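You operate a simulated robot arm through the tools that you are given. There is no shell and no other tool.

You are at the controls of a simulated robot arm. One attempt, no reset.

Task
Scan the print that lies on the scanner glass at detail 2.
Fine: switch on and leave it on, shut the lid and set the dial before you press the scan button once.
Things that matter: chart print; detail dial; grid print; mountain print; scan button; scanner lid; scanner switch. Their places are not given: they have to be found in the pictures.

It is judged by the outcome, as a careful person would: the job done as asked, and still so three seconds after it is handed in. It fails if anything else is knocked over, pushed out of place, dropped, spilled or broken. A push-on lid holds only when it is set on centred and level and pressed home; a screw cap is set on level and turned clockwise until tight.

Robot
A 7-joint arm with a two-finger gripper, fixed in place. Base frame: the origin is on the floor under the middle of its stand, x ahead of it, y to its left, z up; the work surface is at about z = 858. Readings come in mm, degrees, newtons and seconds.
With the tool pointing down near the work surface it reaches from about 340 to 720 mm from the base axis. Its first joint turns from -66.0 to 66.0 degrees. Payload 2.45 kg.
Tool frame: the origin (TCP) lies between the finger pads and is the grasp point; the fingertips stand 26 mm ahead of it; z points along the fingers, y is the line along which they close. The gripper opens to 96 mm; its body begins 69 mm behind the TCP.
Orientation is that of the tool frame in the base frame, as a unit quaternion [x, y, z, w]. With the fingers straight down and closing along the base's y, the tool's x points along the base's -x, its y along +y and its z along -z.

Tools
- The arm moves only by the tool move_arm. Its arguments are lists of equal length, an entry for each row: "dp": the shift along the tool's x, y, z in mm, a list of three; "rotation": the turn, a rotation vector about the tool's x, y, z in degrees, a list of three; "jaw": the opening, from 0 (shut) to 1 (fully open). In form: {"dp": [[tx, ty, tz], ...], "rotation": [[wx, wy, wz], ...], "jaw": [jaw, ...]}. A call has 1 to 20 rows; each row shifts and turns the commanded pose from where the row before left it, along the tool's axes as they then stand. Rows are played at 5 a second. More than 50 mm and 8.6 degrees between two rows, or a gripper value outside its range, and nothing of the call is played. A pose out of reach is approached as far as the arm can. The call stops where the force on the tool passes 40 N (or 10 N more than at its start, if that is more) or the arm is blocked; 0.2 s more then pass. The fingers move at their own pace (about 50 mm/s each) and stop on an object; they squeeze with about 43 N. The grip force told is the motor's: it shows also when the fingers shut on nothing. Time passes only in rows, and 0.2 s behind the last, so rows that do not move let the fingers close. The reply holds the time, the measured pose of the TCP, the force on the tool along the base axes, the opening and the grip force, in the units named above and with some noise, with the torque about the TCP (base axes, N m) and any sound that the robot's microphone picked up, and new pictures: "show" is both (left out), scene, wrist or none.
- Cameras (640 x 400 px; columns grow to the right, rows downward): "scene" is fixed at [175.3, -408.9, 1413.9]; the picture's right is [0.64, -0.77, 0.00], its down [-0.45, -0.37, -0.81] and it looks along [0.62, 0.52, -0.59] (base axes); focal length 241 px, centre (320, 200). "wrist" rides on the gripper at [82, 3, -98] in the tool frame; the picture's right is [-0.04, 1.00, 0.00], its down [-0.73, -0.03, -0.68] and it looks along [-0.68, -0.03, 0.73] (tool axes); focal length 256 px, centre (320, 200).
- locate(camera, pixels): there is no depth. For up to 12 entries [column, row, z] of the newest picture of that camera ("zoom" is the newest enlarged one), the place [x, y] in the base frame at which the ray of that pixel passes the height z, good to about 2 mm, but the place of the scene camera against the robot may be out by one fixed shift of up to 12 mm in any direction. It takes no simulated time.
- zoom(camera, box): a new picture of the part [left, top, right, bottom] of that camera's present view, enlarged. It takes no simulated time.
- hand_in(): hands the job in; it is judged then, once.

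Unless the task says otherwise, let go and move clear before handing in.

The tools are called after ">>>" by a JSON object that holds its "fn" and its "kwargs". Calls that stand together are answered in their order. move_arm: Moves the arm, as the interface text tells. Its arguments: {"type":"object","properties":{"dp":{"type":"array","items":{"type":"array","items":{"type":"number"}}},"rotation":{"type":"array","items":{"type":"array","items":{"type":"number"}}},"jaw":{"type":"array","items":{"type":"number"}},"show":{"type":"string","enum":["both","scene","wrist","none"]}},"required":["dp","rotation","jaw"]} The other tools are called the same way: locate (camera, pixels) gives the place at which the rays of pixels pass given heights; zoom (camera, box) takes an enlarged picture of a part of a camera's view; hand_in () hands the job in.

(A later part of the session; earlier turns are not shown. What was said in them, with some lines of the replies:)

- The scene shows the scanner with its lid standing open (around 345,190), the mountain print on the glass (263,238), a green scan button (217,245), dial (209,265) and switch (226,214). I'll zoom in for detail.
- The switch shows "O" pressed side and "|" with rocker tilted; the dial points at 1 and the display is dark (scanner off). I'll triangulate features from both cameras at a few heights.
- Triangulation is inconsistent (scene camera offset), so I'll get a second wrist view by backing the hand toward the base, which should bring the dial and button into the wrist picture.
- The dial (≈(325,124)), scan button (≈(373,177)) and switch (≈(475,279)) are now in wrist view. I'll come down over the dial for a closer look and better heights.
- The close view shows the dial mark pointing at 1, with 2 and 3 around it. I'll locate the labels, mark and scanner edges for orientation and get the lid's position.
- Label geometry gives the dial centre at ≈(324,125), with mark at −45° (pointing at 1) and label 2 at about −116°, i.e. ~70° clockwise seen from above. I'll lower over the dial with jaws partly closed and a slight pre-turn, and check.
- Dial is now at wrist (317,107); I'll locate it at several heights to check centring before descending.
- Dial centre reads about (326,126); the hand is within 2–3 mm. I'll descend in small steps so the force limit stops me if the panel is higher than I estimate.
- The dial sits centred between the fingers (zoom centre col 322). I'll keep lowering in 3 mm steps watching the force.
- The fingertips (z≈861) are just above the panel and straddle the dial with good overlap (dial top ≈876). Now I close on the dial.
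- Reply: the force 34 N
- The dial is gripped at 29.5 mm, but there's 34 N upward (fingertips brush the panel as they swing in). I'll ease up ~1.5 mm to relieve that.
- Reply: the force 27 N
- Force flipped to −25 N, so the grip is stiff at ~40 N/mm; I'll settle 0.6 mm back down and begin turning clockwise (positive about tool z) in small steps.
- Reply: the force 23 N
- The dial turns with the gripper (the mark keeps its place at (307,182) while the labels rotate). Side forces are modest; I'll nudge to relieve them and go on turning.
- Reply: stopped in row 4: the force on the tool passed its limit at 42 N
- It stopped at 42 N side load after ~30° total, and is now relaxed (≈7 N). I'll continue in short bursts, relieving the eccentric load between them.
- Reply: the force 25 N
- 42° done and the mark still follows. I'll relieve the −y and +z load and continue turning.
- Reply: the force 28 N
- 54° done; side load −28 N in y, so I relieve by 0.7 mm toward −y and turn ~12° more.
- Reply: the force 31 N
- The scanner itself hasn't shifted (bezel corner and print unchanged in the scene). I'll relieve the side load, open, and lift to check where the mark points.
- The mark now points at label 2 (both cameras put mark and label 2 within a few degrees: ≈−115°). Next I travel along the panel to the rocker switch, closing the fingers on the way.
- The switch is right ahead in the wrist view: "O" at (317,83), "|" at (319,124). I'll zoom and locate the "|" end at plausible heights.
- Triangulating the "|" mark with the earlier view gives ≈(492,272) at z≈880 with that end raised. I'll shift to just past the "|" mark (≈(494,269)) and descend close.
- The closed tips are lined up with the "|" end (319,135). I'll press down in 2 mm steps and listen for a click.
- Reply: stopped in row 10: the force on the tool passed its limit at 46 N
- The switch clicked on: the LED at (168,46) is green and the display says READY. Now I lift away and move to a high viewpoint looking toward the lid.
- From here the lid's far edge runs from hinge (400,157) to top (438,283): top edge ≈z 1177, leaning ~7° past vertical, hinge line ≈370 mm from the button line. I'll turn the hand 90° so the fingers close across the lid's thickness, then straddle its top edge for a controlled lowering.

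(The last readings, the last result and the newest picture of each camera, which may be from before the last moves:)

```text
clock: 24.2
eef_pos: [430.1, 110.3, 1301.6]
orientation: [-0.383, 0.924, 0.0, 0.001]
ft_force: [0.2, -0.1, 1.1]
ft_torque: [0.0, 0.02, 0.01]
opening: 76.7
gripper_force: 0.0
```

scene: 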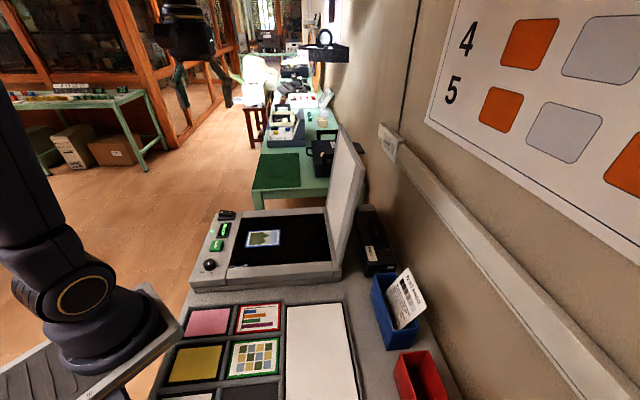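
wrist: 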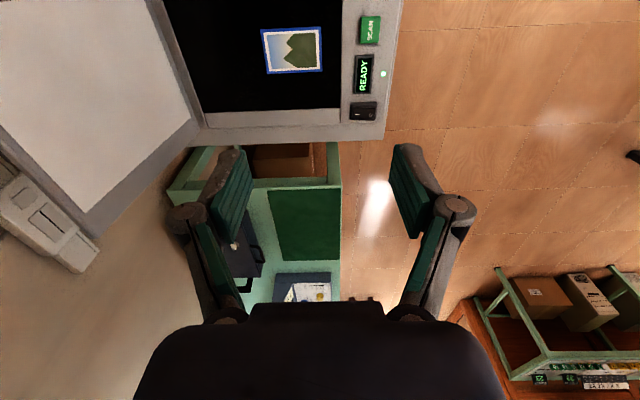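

The second view confirms the lid's top edge at ≈v 412 mm (from the button line), z≈1177. I'll carry the open hand over the top edge, staying well above it.

>>> {"fn": "move_arm", "kwargs": {"dp": [[4.8, -41, 1], [4.8, -41, 1], [4.8, -41, 1], [4.8, -41, 1], [4.8, -41, 1], [4.8, -41, 1], [4.8, -41, 1], [4.8, -40, 1]], "rotation": [[0, 0, 0], [0, 0, 0], [0, 0, 0], [0, 0, 0], [0, 0, 0], [0, 0, 0], [0, 0, 0], [0, 0, 0]], "jaw": [0.9, 0.95, 0.95, 0.95, 0.95, 0.95, 0.95, 0.95]}}

```text
clock: 26.1
eef_pos: [586.6, -107.1, 1292.8]
orientation: [-0.382, 0.924, -0.001, 0.002]
ft_force: [-0.1, -0.2, 0.6]
ft_torque: [0.03, -0.03, 0.0]
opening: 91.2
gripper_force: 0.0
out of reach, approached as far as the arm can: row 7, 8
```

scene: 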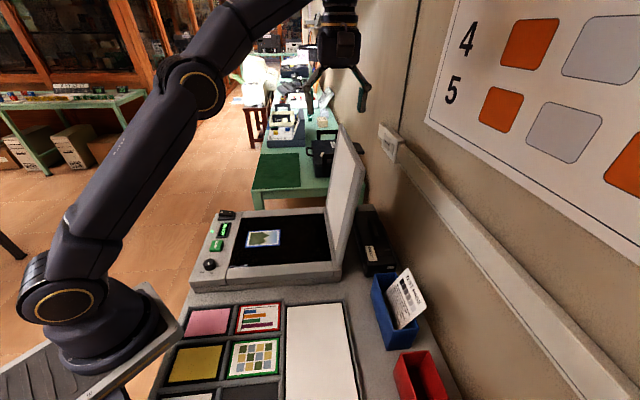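
wrist: 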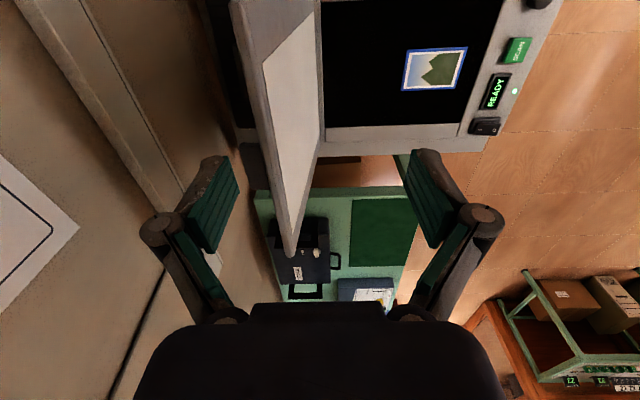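

The arm ran out of reach at this height (r≈596), so the straddle point must be lower and nearer to me; I'll go down ~55 mm and shift toward the lid's near end, still above the top edge.

>>> {"fn": "move_arm", "kwargs": {"dp": [[15, 0, 15], [15, 0, 20], [10, 0, 20]], "rotation": [[0, 0, 0], [0, 0, 0], [0, 0, 0]], "jaw": [0.95, 0.95, 0.95]}}

```text
clock: 26.9
eef_pos: [559.7, -134.2, 1236.8]
orientation: [-0.382, 0.924, -0.001, 0.001]
ft_force: [-0.3, 0.4, -0.4]
ft_torque: [-0.01, 0.01, -0.01]
opening: 91.4
gripper_force: 0.1
```

scene: 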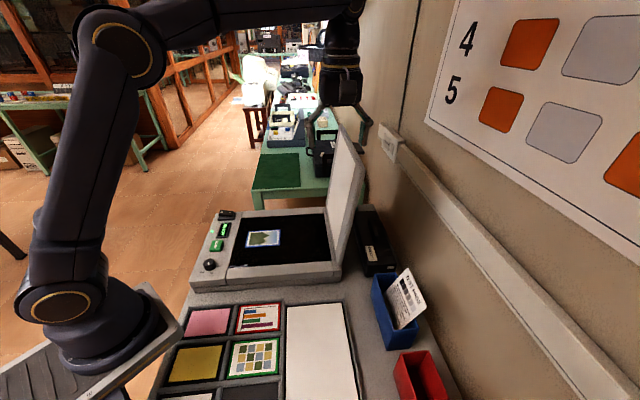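
wrist: 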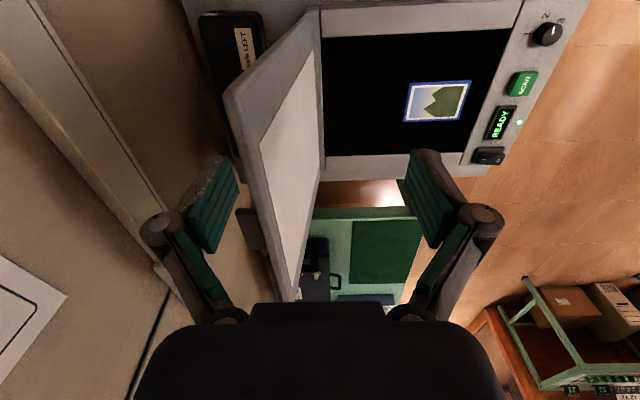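

Near top corner of the lid is at wrist (230,95) → ≈v 404–412, z 1177; tips are at ~1211. I'll slide 58 mm further over the lid so its edge lies between the fingers, with a small descent.

>>> {"fn": "move_arm", "kwargs": {"dp": [[0, -20, 0], [0, -20, 4], [0, -18, 6]], "rotation": [[0, 0, 0], [0, 0, 0], [0, 0, 0]], "jaw": [0.95, 0.95, 0.95]}}

```text
clock: 27.6
eef_pos: [600.7, -176.4, 1228.1]
orientation: [-0.382, 0.924, 0.0, 0.001]
ft_force: [-0.5, 0.5, 0.3]
ft_torque: [0.0, -0.04, 0.0]
opening: 91.0
gripper_force: 0.1
```

scene: 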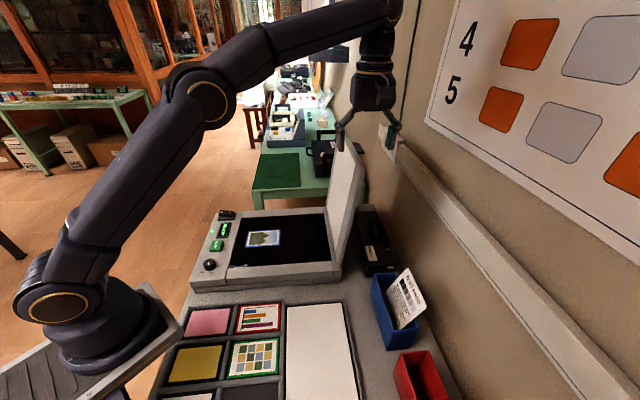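
wrist: 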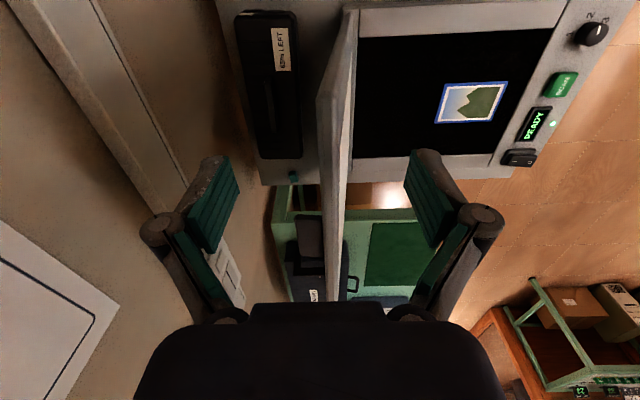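

The lid is edge-on at columns 322–355, between the two fingers (pads at ~235 and ~405). I'll descend ~60 mm to straddle the top edge.

>>> {"fn": "move_arm", "kwargs": {"dp": [[0, 0, 10], [0, 0, 10], [0, 0, 10], [0, 0, 10], [0, 0, 10], [0, 0, 10]], "rotation": [[0, 0, 0], [0, 0, 0], [0, 0, 0], [0, 0, 0], [0, 0, 0], [0, 0, 0]], "jaw": [0.95, 0.95, 0.95, 0.95, 0.95, 0.95]}}

```text
clock: 29.1
eef_pos: [600.1, -175.7, 1167.3]
orientation: [-0.382, 0.924, 0.0, 0.001]
ft_force: [0.0, -0.2, -0.2]
ft_torque: [-0.04, -0.02, 0.02]
opening: 91.2
gripper_force: 0.1
```

scene: 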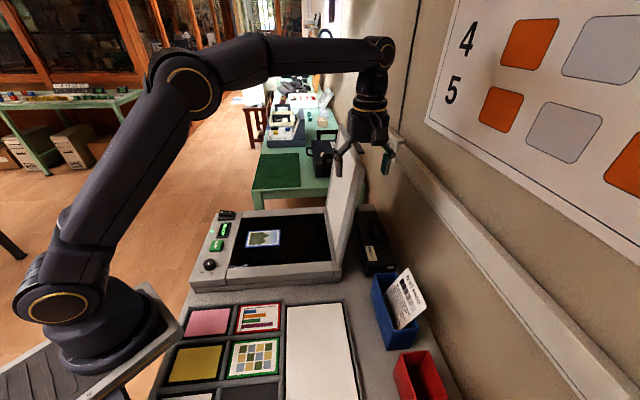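
wrist: 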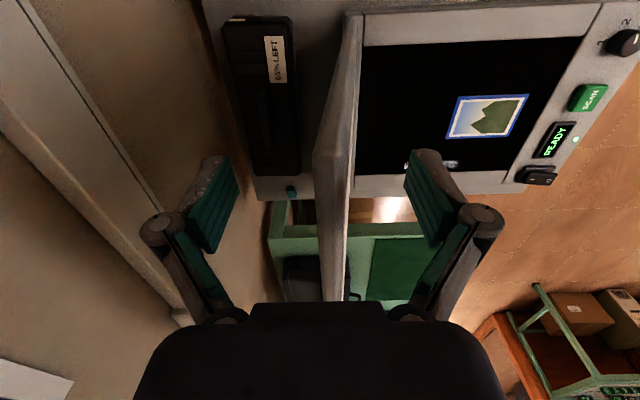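

>>> {"fn": "zoom", "kwargs": {"camera": "scene", "box": [290, 100, 450, 200]}}

>>> {"fn": "zoom", "kwargs": {"camera": "wrist", "box": [180, 80, 500, 280]}}

```text
4.00 times, centred on (370, 150) of scene
```

zoom: 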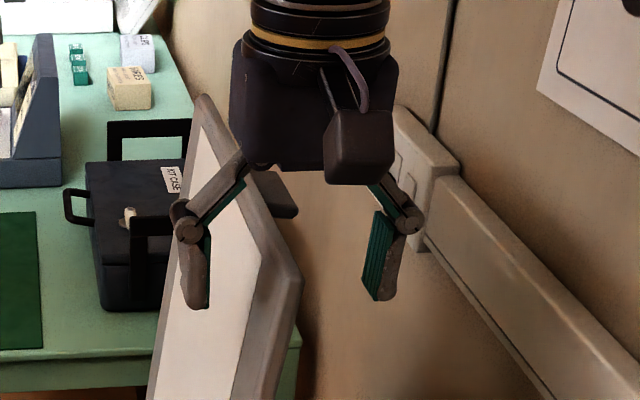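

```text
2.00 times, centred on (340, 180) of wrist
```

zoom: 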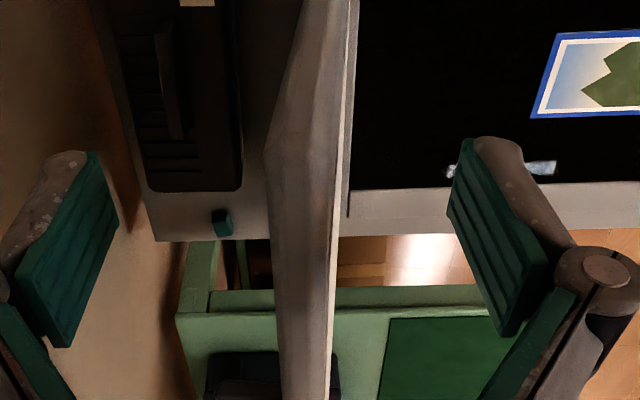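

The top edge is straddled: one finger inside, one behind (scene zoom tips at (200,305) and (375,300)), with no contact. I'll narrow the jaws a bit and start the arc toward the panel, tilting the hand gradually with the lid.

>>> {"fn": "move_arm", "kwargs": {"dp": [[0, 0, 0], [0, 0, 0], [-4.6, 16.1, -1.5], [-4.6, 16.2, -1.2], [-4.6, 16.2, -0.7], [-4.6, 16.1, -0.3]], "rotation": [[0, 0, 0], [0, 0, 0], [1.5, 0, 0], [1.5, 0, 0], [1.5, 0, 0], [1.5, 0, 0]], "jaw": [0.75, 0.6, 0.6, 0.6, 0.6, 0.6]}}

```text
clock: 30.4
eef_pos: [568.0, -116.7, 1168.0]
orientation: [-0.381, 0.923, -0.049, 0.021]
ft_force: [0.4, 0.4, 0.0]
ft_torque: [0.01, -0.02, -0.03]
opening: 57.7
gripper_force: 0.0
```

scene: 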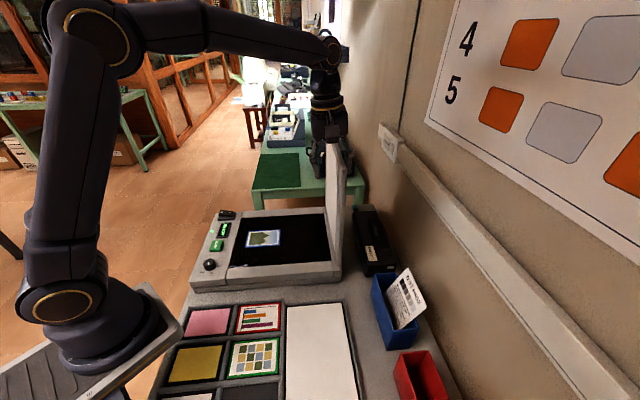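
wrist: 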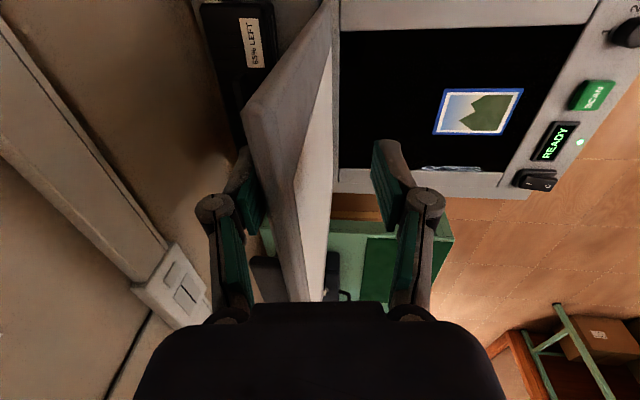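

The lid follows the back finger with almost no force, and the print is still in place. Continuing the arc past vertical.

>>> {"fn": "move_arm", "kwargs": {"dp": [[-4.6, 16.2, 0.1], [-4.6, 16.2, 0.6], [-4.6, 16.1, 1.0], [-4.6, 16.0, 1.4]], "rotation": [[1.5, 0, 0], [1.5, 0, 0], [1.5, 0, 0], [1.5, 0, 0]], "jaw": [0.6, 0.6, 0.6, 0.6]}}

```text
clock: 31.4
eef_pos: [536.8, -57.7, 1155.8]
orientation: [-0.379, 0.919, -0.097, 0.041]
ft_force: [-0.8, 0.0, -0.4]
ft_torque: [0.0, -0.04, 0.04]
opening: 58.1
gripper_force: 0.0
```

scene: 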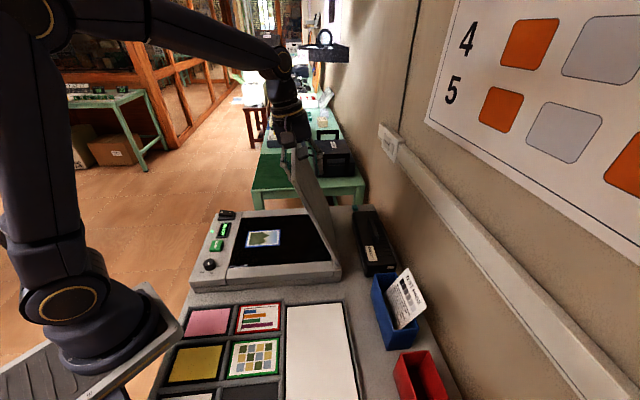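
wrist: 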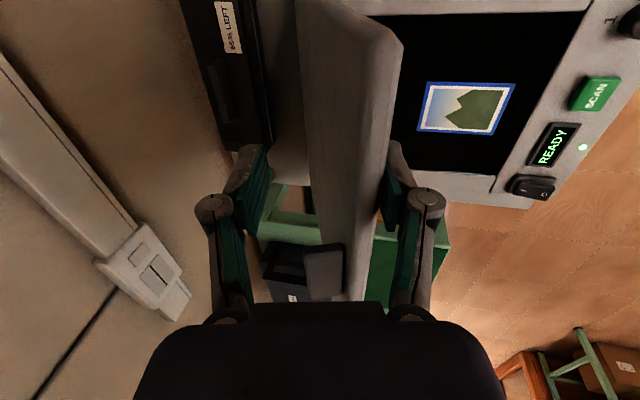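

The lid has tipped past vertical and now rests on the front finger (right finger touching lid at (395,190)), under control. I'll carry on lowering along the arc.

>>> {"fn": "move_arm", "kwargs": {"dp": [[-4.6, 16.1, 1.8], [-4.6, 16.0, 2.3], [-4.6, 16.0, 2.6], [-4.6, 15.8, 3.0], [-4.6, 15.8, 3.6]], "rotation": [[1.5, 0, 0], [1.5, 0, 0], [1.5, 0, 0], [1.5, 0, 0], [1.5, 0, 0]], "jaw": [0.6, 0.6, 0.6, 0.6, 0.6]}}

```text
clock: 32.6
eef_pos: [501.1, 10.2, 1122.6]
orientation: [-0.376, 0.911, -0.157, 0.067]
ft_force: [-0.6, 0.3, -0.4]
ft_torque: [0.01, -0.01, 0.01]
opening: 58.6
gripper_force: 0.8
```

scene: 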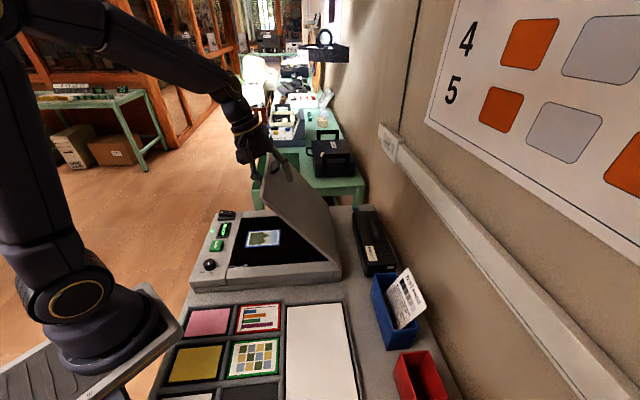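
wrist: 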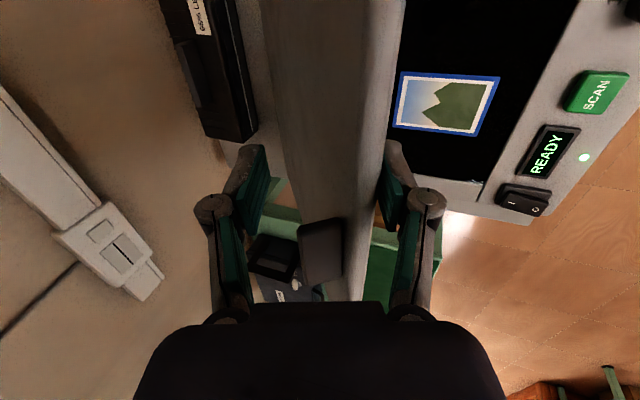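

The lid is at about 58° and following smoothly. Continuing the lowering arc.

>>> {"fn": "move_arm", "kwargs": {"dp": [[-4.6, 15.7, 3.9], [-4.6, 15.6, 4.3], [-4.6, 15.5, 4.7], [-4.6, 15.4, 5.1], [-4.6, 15.2, 5.6], [-4.6, 15.0, 5.9]], "rotation": [[1.5, 0, 0], [1.5, 0, 0], [1.5, 0, 0], [1.5, 0, 0], [1.5, 0, 0], [1.5, 0, 0]], "jaw": [0.6, 0.6, 0.6, 0.6, 0.6, 0.6]}}

```text
clock: 34.0
eef_pos: [468.6, 81.7, 1058.2]
orientation: [-0.37, 0.896, -0.228, 0.095]
ft_force: [-1.3, 0.6, -0.1]
ft_torque: [-0.01, 0.01, 0.02]
opening: 58.6
gripper_force: 1.4
```

scene: 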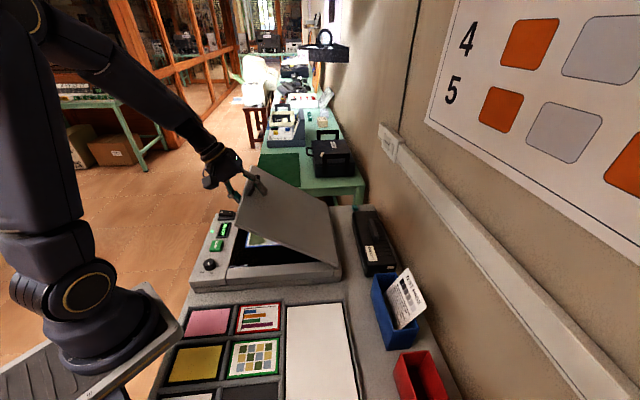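
wrist: 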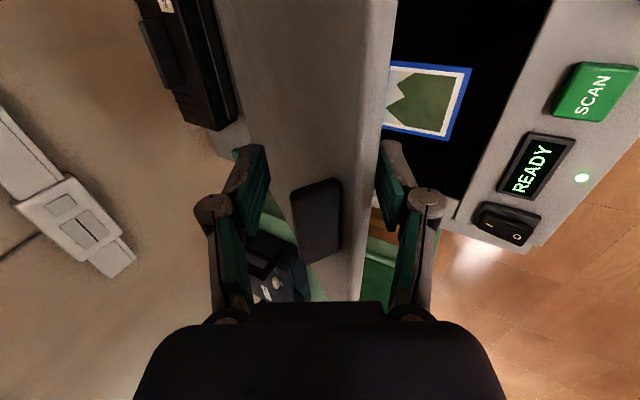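

There's a dark handle tab on the lid at wrist (318,220), just beyond the fingers in +u. I'll stop drifting sideways and check clearance.

>>> {"fn": "zoom", "kwargs": {"camera": "scene", "box": [190, 130, 350, 270]}}

>>> {"fn": "zoom", "kwargs": {"camera": "wrist", "box": [180, 100, 460, 300]}}

```text
2.86 times, centred on (270, 200) of scene
```

zoom: 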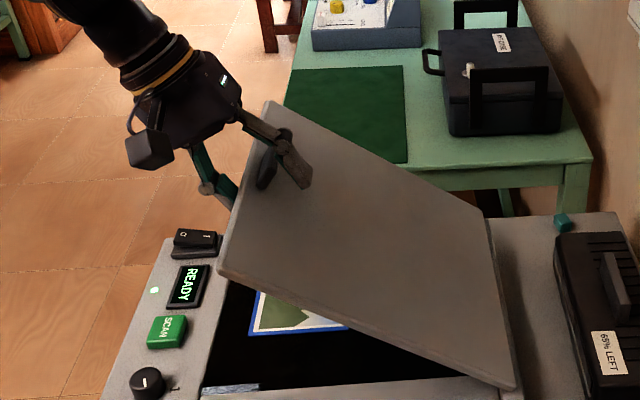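

```text
2.00 times, centred on (320, 200) of wrist
```

zoom: 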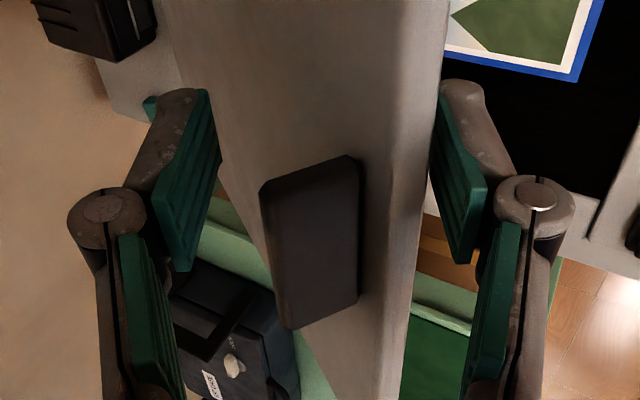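

The handle is a raised pad beyond the fingers; keeping u constant (a hair back toward −u) avoids it. Continue down to about 22°.

>>> {"fn": "move_arm", "kwargs": {"dp": [[1, 14.9, 6.2], [1, 14.7, 6.7], [1, 14.6, 7.1], [1, 14.2, 7.4], [1, 14.2, 7.8], [1, 13.9, 8.2]], "rotation": [[1.5, 0, 0], [1.5, 0, 0], [1.5, 0, 0], [1.5, 0, 0], [1.5, 0, 0], [1.5, 0, 0]], "jaw": [0.6, 0.6, 0.6, 0.6, 0.6, 0.6]}}

```text
clock: 35.5
eef_pos: [431.2, 112.0, 976.3]
orientation: [-0.361, 0.875, -0.297, 0.123]
ft_force: [-0.9, 0.5, -0.5]
ft_torque: [-0.01, 0.04, -0.02]
opening: 58.6
gripper_force: 0.9
```

scene: 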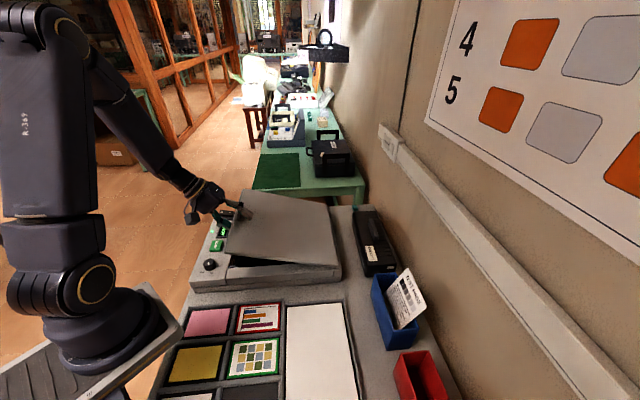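
wrist: 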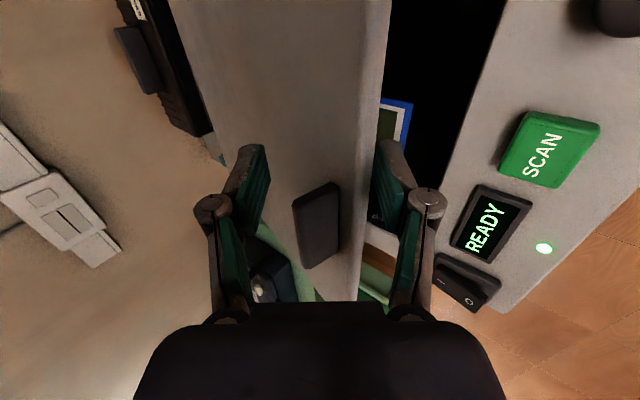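

Lid is now ~20° open and steady. Three more steps lower it to ~13°, with ≥25 mm clearance above the panel for the lower finger.

>>> {"fn": "move_arm", "kwargs": {"dp": [[0, 13.8, 8.6], [0, 13.4, 8.9], [0, 13.3, 9.3]], "rotation": [[1.5, 0, 0], [1.5, 0, 0], [1.5, 0, 0]], "jaw": [0.6, 0.6, 0.6]}}

```text
clock: 36.2
eef_pos: [419.4, 123.0, 928.1]
orientation: [-0.356, 0.863, -0.331, 0.137]
ft_force: [-0.5, 0.0, -1.3]
ft_torque: [-0.03, 0.02, 0.04]
opening: 58.5
gripper_force: 0.7
```

scene: 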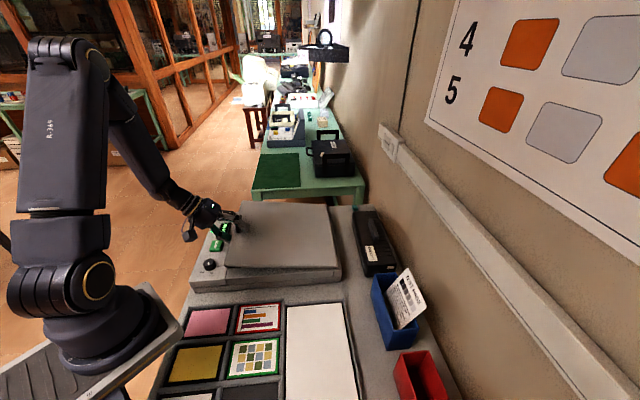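
wrist: 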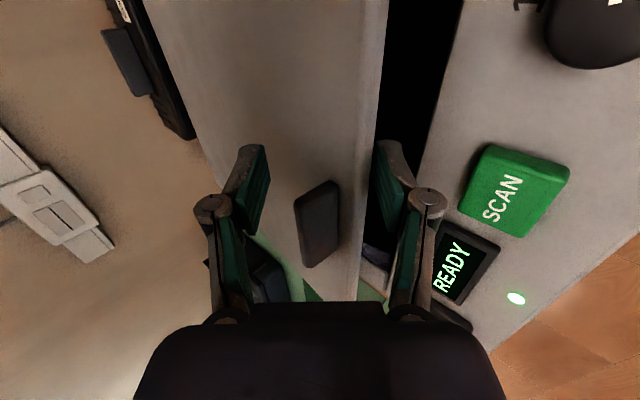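

The lid is ~10° open, resting on the lower finger. I'll slide the hand back out along the lid plane (slightly upward, passing well above the SCAN button) so it settles shut.

>>> {"fn": "move_arm", "kwargs": {"dp": [[0, 7.1, -13.2], [0, 7.1, -13.2], [0, 7.1, -13.2], [0, 7.1, -13.2], [0, 7.1, -13.2], [0, 0, -15]], "rotation": [[0, 0, 0], [0, 0, 0], [0, 0, 0], [0, 0, 0], [0, 0, 0], [0, 0, 0]], "jaw": [0.6, 0.6, 0.6, 0.6, 0.6, 0.6]}}

```text
clock: 37.6
eef_pos: [363.1, 180.7, 967.0]
orientation: [-0.355, 0.863, -0.331, 0.137]
ft_force: [0.2, -0.2, -0.6]
ft_torque: [-0.02, -0.03, -0.01]
opening: 57.6
gripper_force: 0.0
```

scene: 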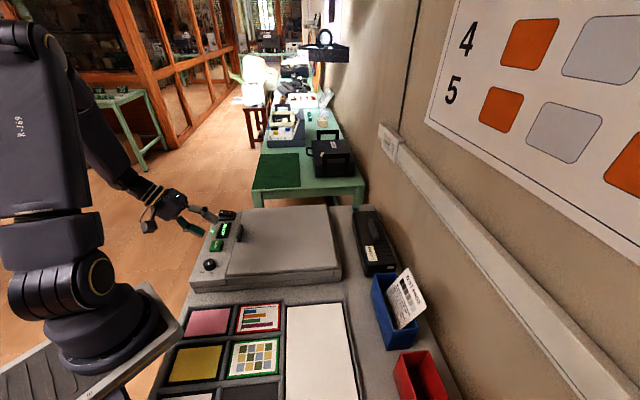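
wrist: 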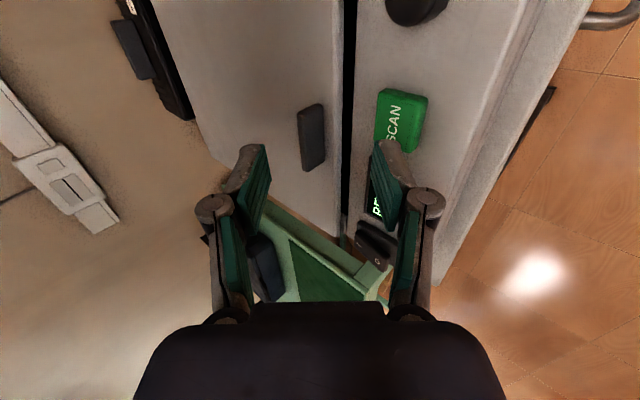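

The lid has come down. I'll zoom to check that it's fully shut while planning to level the hand.

>>> {"fn": "zoom", "kwargs": {"camera": "scene", "box": [180, 195, 350, 300]}}

>>> {"fn": "zoom", "kwargs": {"camera": "wrist", "box": [240, 0, 480, 150]}}

```text
3.76 times, centred on (265, 248) of scene
```

zoom: 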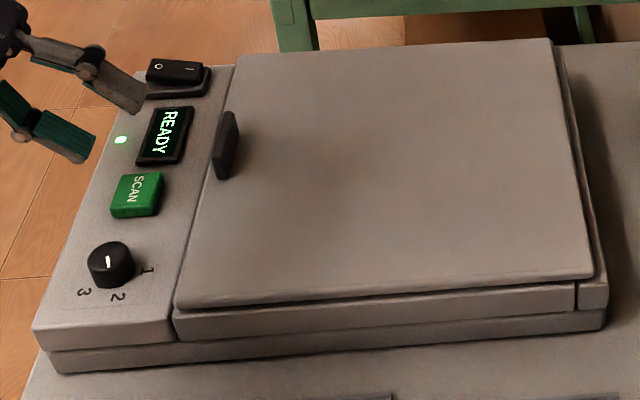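

```text
2.67 times, centred on (360, 75) of wrist
```

zoom: 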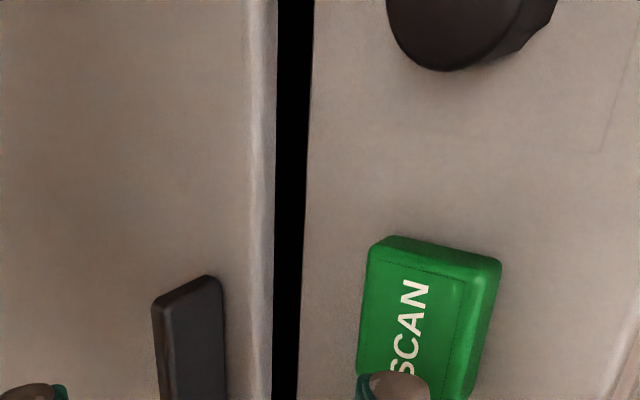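

The lid lies shut on the frame, READY is lit, the dial mark points at 2. I'll raise and level the hand, closing the fingers.

>>> {"fn": "move_arm", "kwargs": {"dp": [[0, -20, -22], [0, -20, -22], [0, -20, -22], [0, 0, 0], [0, 0, 0], [0, 0, 0], [0, 0, 0], [0, 0, 0], [0, 0, 0]], "rotation": [[0, 0, 0], [0, 0, 0], [0, 0, 0], [-7, 0, 0], [-7, 0, 0], [-7, 0, 0], [-7, 0, 0], [-7, 0, 0], [-7, 0, 0]], "jaw": [0.6, 0.6, 0.6, 0.4, 0.2, 0, 0, 0, 0]}}

```text
clock: 39.6
eef_pos: [364.0, 180.0, 1055.5]
orientation: [-0.383, 0.924, 0.0, 0.0]
ft_force: [1.0, -0.5, -0.5]
ft_torque: [0.0, 0.01, 0.01]
opening: 0.2
gripper_force: 28.7
```

scene: 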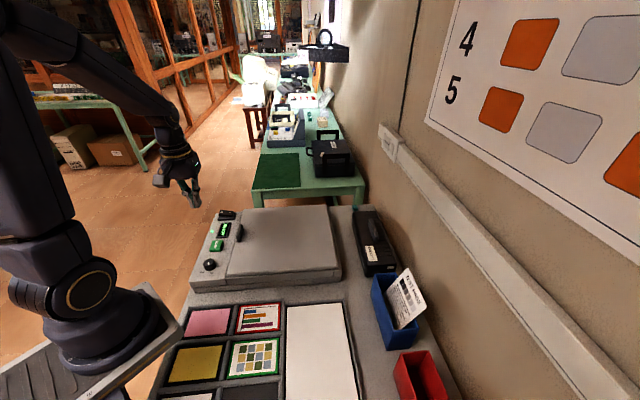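
wrist: 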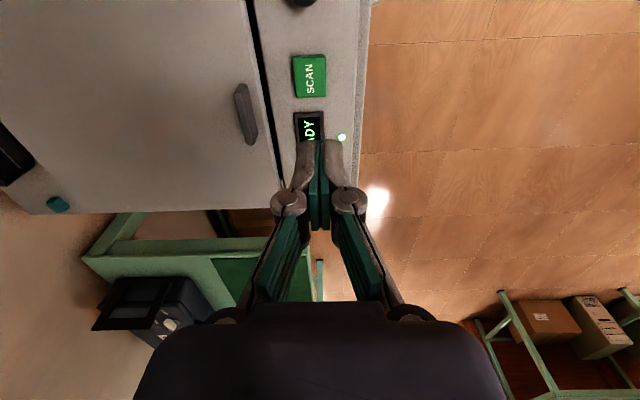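

Everything is level and clear. To be sure the lid is home, I'll press it gently near its free edge; first move over it.

>>> {"fn": "move_arm", "kwargs": {"dp": [[11, -32, 25], [11, -32, 30], [10, -32, 30], [0, 0, 30]], "rotation": [[0, 0, 0], [0, 0, 0], [0, 0, 0], [0, 0, 0]], "jaw": [0, 0, 0, 0]}}

```text
clock: 40.6
eef_pos: [407.1, 88.8, 940.0]
orientation: [-0.382, 0.924, 0.0, 0.001]
ft_force: [-0.7, -0.3, 0.4]
ft_torque: [0.02, 0.01, 0.0]
opening: 0.0
gripper_force: 28.1
```

scene: 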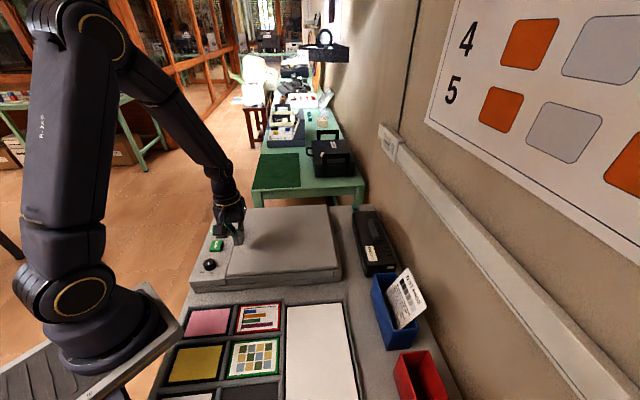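
wrist: 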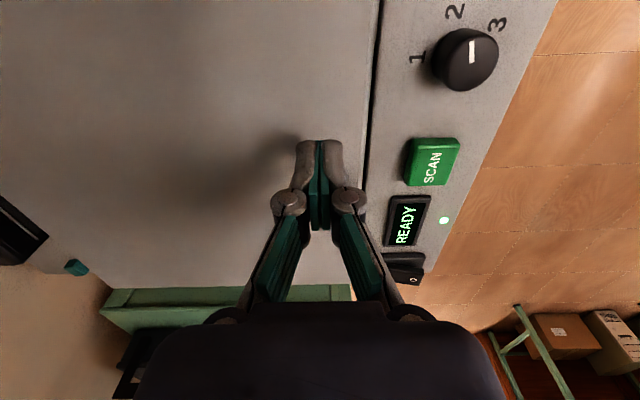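

>>> {"fn": "zoom", "kwargs": {"camera": "wrist", "box": [380, 0, 540, 100]}}

>>> {"fn": "move_arm", "kwargs": {"dp": [[0, 0, 5], [0, 0, 5], [0, 0, 4], [0, 0, 2], [0, 0, 2], [0, 0, 2], [0, 0, 2], [0, 0, 2], [0, 0, 2], [0, 0, 2]], "rotation": [[0, 0, 0], [0, 0, 0], [0, 0, 0], [0, 0, 0], [0, 0, 0], [0, 0, 0], [0, 0, 0], [0, 0, 0], [0, 0, 0], [0, 0, 0]], "jaw": [0, 0, 0, 0, 0, 0, 0, 0, 0, 0], "show": "none"}}

```text
4.00 times, centred on (460, 50) of wrist
```

zoom: 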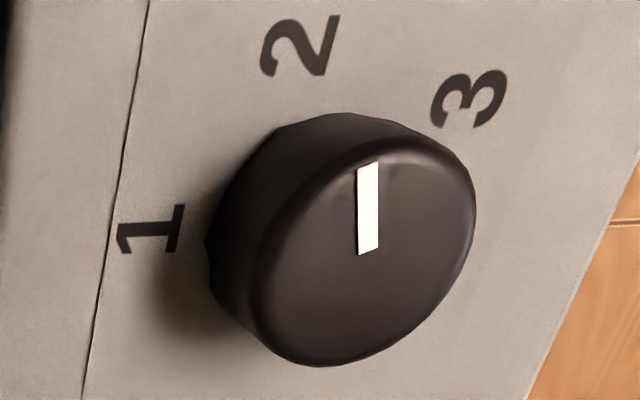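

```text
clock: 42.9
eef_pos: [408.8, 89.6, 912.4]
orientation: [-0.381, 0.924, 0.0, 0.001]
ft_force: [0.3, -0.5, 0.1]
ft_torque: [0.0, 0.01, -0.03]
opening: 0.0
gripper_force: 28.9
```

No contact yet at tip z≈886. Let me use the zoomed dial picture to verify the dial angle, and keep lowering gently.

>>> {"fn": "locate", "kwargs": {"camera": "zoom", "pixels": [[368, 163, 876], [368, 255, 876], [150, 228, 856], [300, 45, 856], [470, 98, 856], [362, 250, 876], [368, 163, 876], [368, 255, 876]]}}

>>> {"fn": "move_arm", "kwargs": {"dp": [[0, 0, 2], [0, 0, 2], [0, 0, 2], [0, 0, 2], [0, 0, 2], [0, 0, 2]], "rotation": [[0, 0, 0], [0, 0, 0], [0, 0, 0], [0, 0, 0], [0, 0, 0], [0, 0, 0]], "jaw": [0, 0, 0, 0, 0, 0], "show": "wrist"}}

```text
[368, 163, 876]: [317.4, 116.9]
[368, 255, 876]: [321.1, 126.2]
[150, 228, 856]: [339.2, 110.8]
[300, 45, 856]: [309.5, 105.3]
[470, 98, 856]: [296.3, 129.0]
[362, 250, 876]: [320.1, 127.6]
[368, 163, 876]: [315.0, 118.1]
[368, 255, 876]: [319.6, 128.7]
```

```text
clock: 44.2
eef_pos: [408.2, 89.4, 901.2]
orientation: [-0.382, 0.924, 0.0, 0.001]
ft_force: [-0.8, 0.3, 3.6]
ft_torque: [-0.05, 0.07, -0.03]
opening: 6.0
gripper_force: 28.7
```

wrist: 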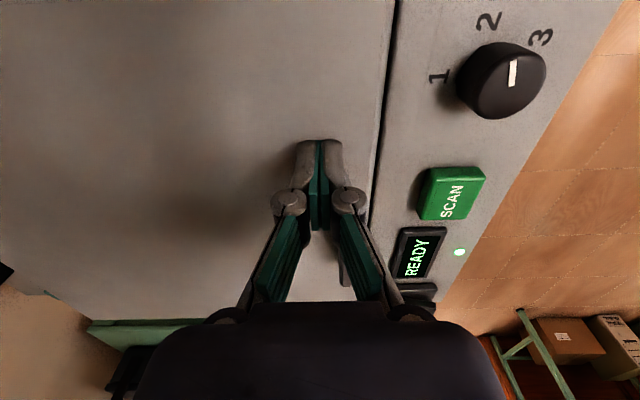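

Contact with the lid at tip z≈876 (3.6 N). One small extra push confirms it's seated.

>>> {"fn": "move_arm", "kwargs": {"dp": [[0, 0, 1], [0, 0, 1]], "rotation": [[0, 0, 0], [0, 0, 0]], "jaw": [0, 0], "show": "none"}}

```text
clock: 44.9
eef_pos: [409.1, 89.6, 900.0]
orientation: [-0.381, 0.925, -0.001, 0.002]
ft_force: [-4.7, -1.2, 17.6]
ft_torque: [-0.08, 0.2, 0.01]
opening: 6.1
gripper_force: 28.1
stopped in row 2: the force on the tool passed its limit at 45 N (the readings are from after the stop); the commanded pose is now the measured one
```

The lid is rigid underneath (stopped at the limit with no further travel), so it's fully shut. Now lift and move above the SCAN button for alignment.

>>> {"fn": "move_arm", "kwargs": {"dp": [[0, 0, -20], [0, 0, -25], [-20, 42, 0], [-20, 42, 0]], "rotation": [[0, 0, 0], [0, 0, 0], [0, 0, 0], [0, 0, 0]], "jaw": [0, 0, 0, 0]}}

```text
clock: 45.9
eef_pos: [378.1, 178.5, 946.5]
orientation: [-0.381, 0.925, 0.0, 0.002]
ft_force: [0.2, -0.2, 0.9]
ft_torque: [0.01, 0.01, 0.02]
opening: 0.0
gripper_force: 28.2
```

scene: 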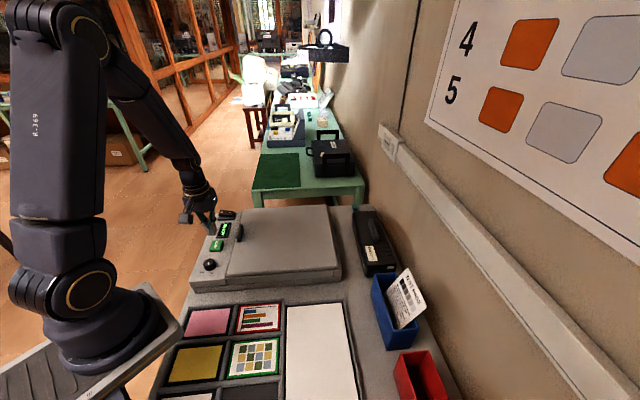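
wrist: 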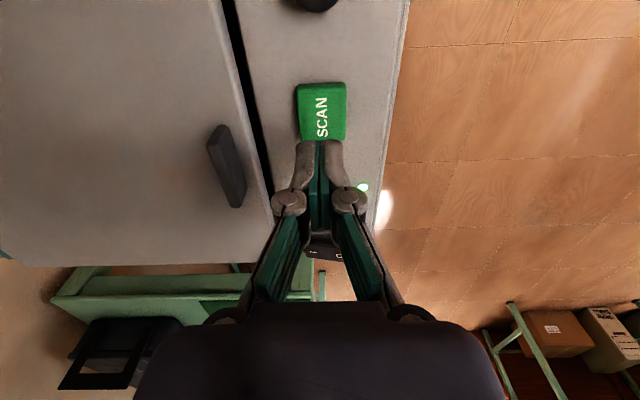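

>>> {"fn": "locate", "kwargs": {"camera": "wrist", "pixels": [[322, 112, 855], [322, 112, 862], [322, 112, 870], [322, 112, 862], [322, 112, 862], [300, 86, 862], [344, 83, 862], [302, 140, 862], [345, 137, 862]]}}

>>> {"fn": "zoom", "kwargs": {"camera": "wrist", "box": [230, 50, 420, 170]}}

```text
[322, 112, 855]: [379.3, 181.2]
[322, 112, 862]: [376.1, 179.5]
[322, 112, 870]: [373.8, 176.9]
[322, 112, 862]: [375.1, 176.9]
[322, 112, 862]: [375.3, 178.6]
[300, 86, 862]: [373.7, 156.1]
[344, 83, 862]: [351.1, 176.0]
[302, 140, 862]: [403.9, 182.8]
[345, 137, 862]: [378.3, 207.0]
```

```text
3.33 times, centred on (325, 110) of wrist
```

zoom: 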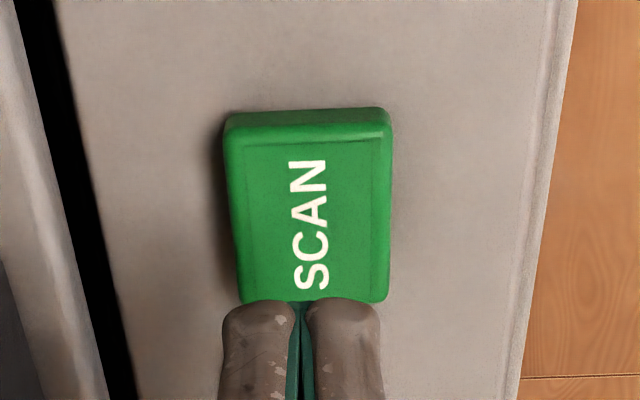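

The button's corners centre at ≈(377,180); the hand is at (378,178.5), well over it. Lid shut, dial at 2, switch on: now press SCAN once, descending steadily until the force limit.

>>> {"fn": "move_arm", "kwargs": {"dp": [[0, 0, 12], [0, 0, 12], [0, 0, 12], [0, 0, 8], [0, 0, 1.5], [0, 0, 1.5], [0, 0, 1.5], [0, 0, 1.5], [0, 0, 1.5], [0, 0, 1.5], [0, 0, 1.5], [0, 0, 1.5], [0, 0, 1.5], [0, 0, 1.5], [0, 0, 1.5], [0, 0, 1.5]], "rotation": [[0, 0, 0], [0, 0, 0], [0, 0, 0], [0, 0, 0], [0, 0, 0], [0, 0, 0], [0, 0, 0], [0, 0, 0], [0, 0, 0], [0, 0, 0], [0, 0, 0], [0, 0, 0], [0, 0, 0], [0, 0, 0], [0, 0, 0], [0, 0, 0]], "jaw": [0, 0, 0, 0, 0, 0, 0, 0, 0, 0, 0, 0, 0, 0, 0, 0]}}

```text
clock: 48.9
eef_pos: [377.6, 177.1, 887.7]
orientation: [-0.381, 0.924, -0.001, 0.002]
ft_force: [-7.8, -5.3, 35.0]
ft_torque: [-0.14, 0.25, -0.06]
opening: 5.8
gripper_force: 28.8
heard: click
stopped in row 14: the force on the tool passed its limit at 41 N (the readings are from after the stop); the commanded pose is now the measured one
```

scene: 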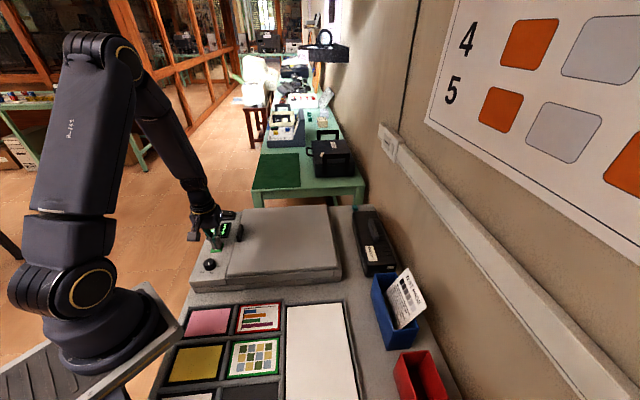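
wrist: 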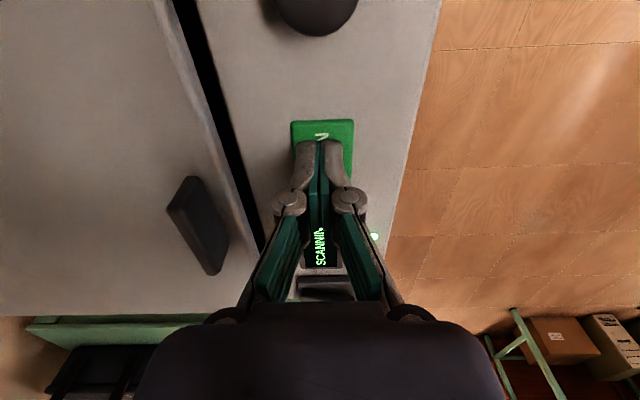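

A click was heard and the display at (320,245) reads SCANNING, so the button took one press. I lift straight up and clear, then let the scan run.

>>> {"fn": "move_arm", "kwargs": {"dp": [[0, 0, -15], [0, 0, -25], [0, 0, -30], [0, 0, -40], [0, 0, -40], [0, 0, 0], [0, 0, 0], [0, 0, 0], [0, 0, 0], [0, 0, 0], [0, 0, 0], [0, 0, 0], [0, 0, 0], [0, 0, 0], [0, 0, 0]], "rotation": [[0, 0, 0], [0, 0, 0], [0, 0, 0], [0, 0, 0], [0, 0, 0], [0, 0, 0], [0, 0, 0], [0, 0, 0], [0, 0, 0], [0, 0, 0], [0, 0, 0], [0, 0, 0], [0, 0, 0], [0, 0, 0], [0, 0, 0]], "jaw": [0, 0, 0, 0, 0, 0, 0, 0, 0, 0, 0, 0, 0, 0, 0]}}

```text
clock: 52.0
eef_pos: [378.0, 175.8, 1037.6]
orientation: [-0.381, 0.924, 0.0, 0.002]
ft_force: [-0.5, 0.1, -0.7]
ft_torque: [0.01, 0.01, 0.0]
opening: 0.0
gripper_force: 28.4
```

scene: 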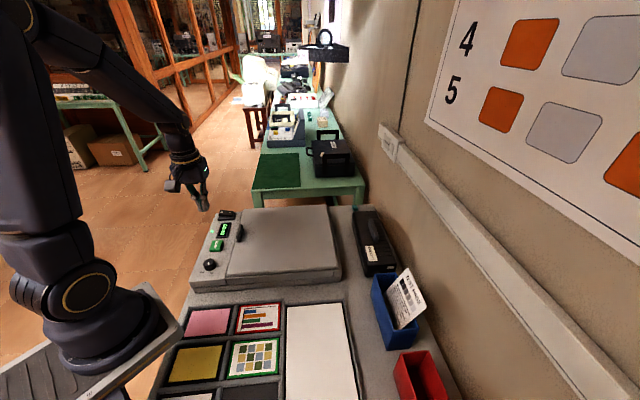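
wrist: 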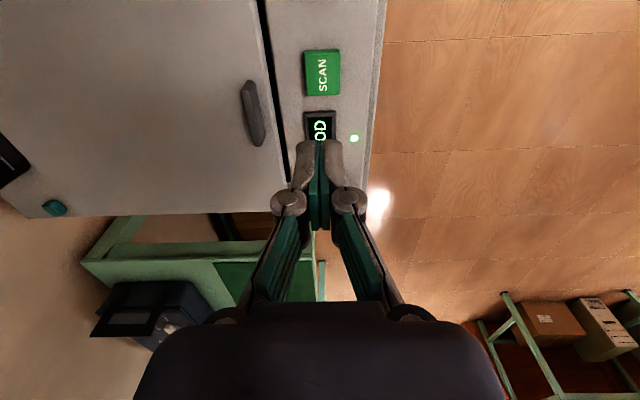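

>>> {"fn": "zoom", "kwargs": {"camera": "scene", "box": [185, 200, 265, 290]}}

>>> {"fn": "zoom", "kwargs": {"camera": "scene", "box": [180, 195, 440, 400]}}

```text
4.44 times, centred on (225, 245) of scene
```

zoom: 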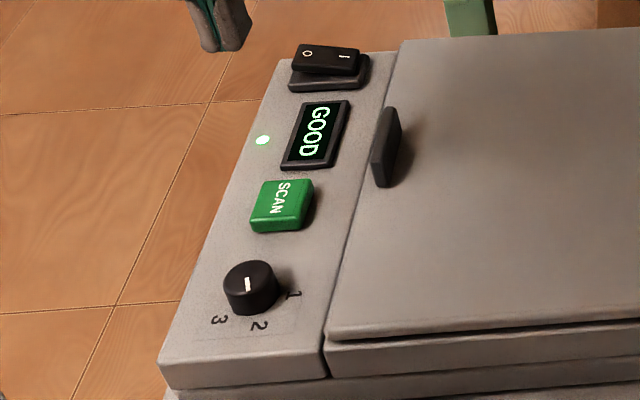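

```text
1.95 times, centred on (310, 298) of scene
```

zoom: 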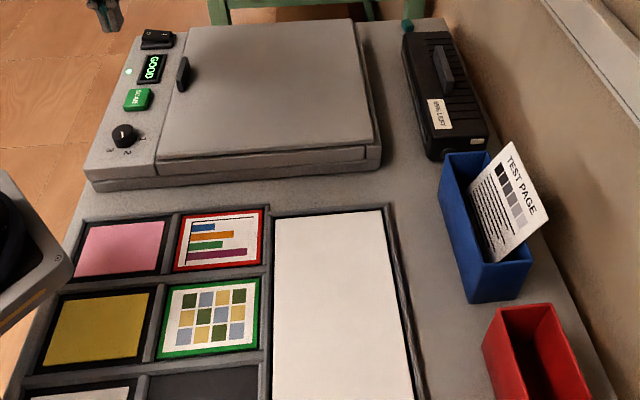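

The display now reads GOOD (zoom (315,133)), the switch LED is still lit, the dial points at 2, the lid is shut and nothing else on the bench has moved. The hand is clear, so I hand the job in.

>>> {"fn": "hand_in", "kwargs": {}}

```text
The job is handed in.
```

The print on the glass, the mountain print, was scanned at detail 2, and the scanner's display read GOOD before I handed the job in.

- **Switch:** it is on and was left on; the display went from dark to READY when I pressed it.
- **Dial:** it was turned from 1 to 2. The mark is within about 5 degrees of the label.
- **Lid:** I lowered it under control nearly all the way; it dropped the last 10 degrees or so. I then pressed it near its free edge and felt no further travel.
- **Scan button:** I pressed it once, last of all. It clicked, and the display changed to SCANNING and then GOOD.

Nothing else on the bench looked moved in the last pictures, and the hand was clear of the scanner when I handed in.
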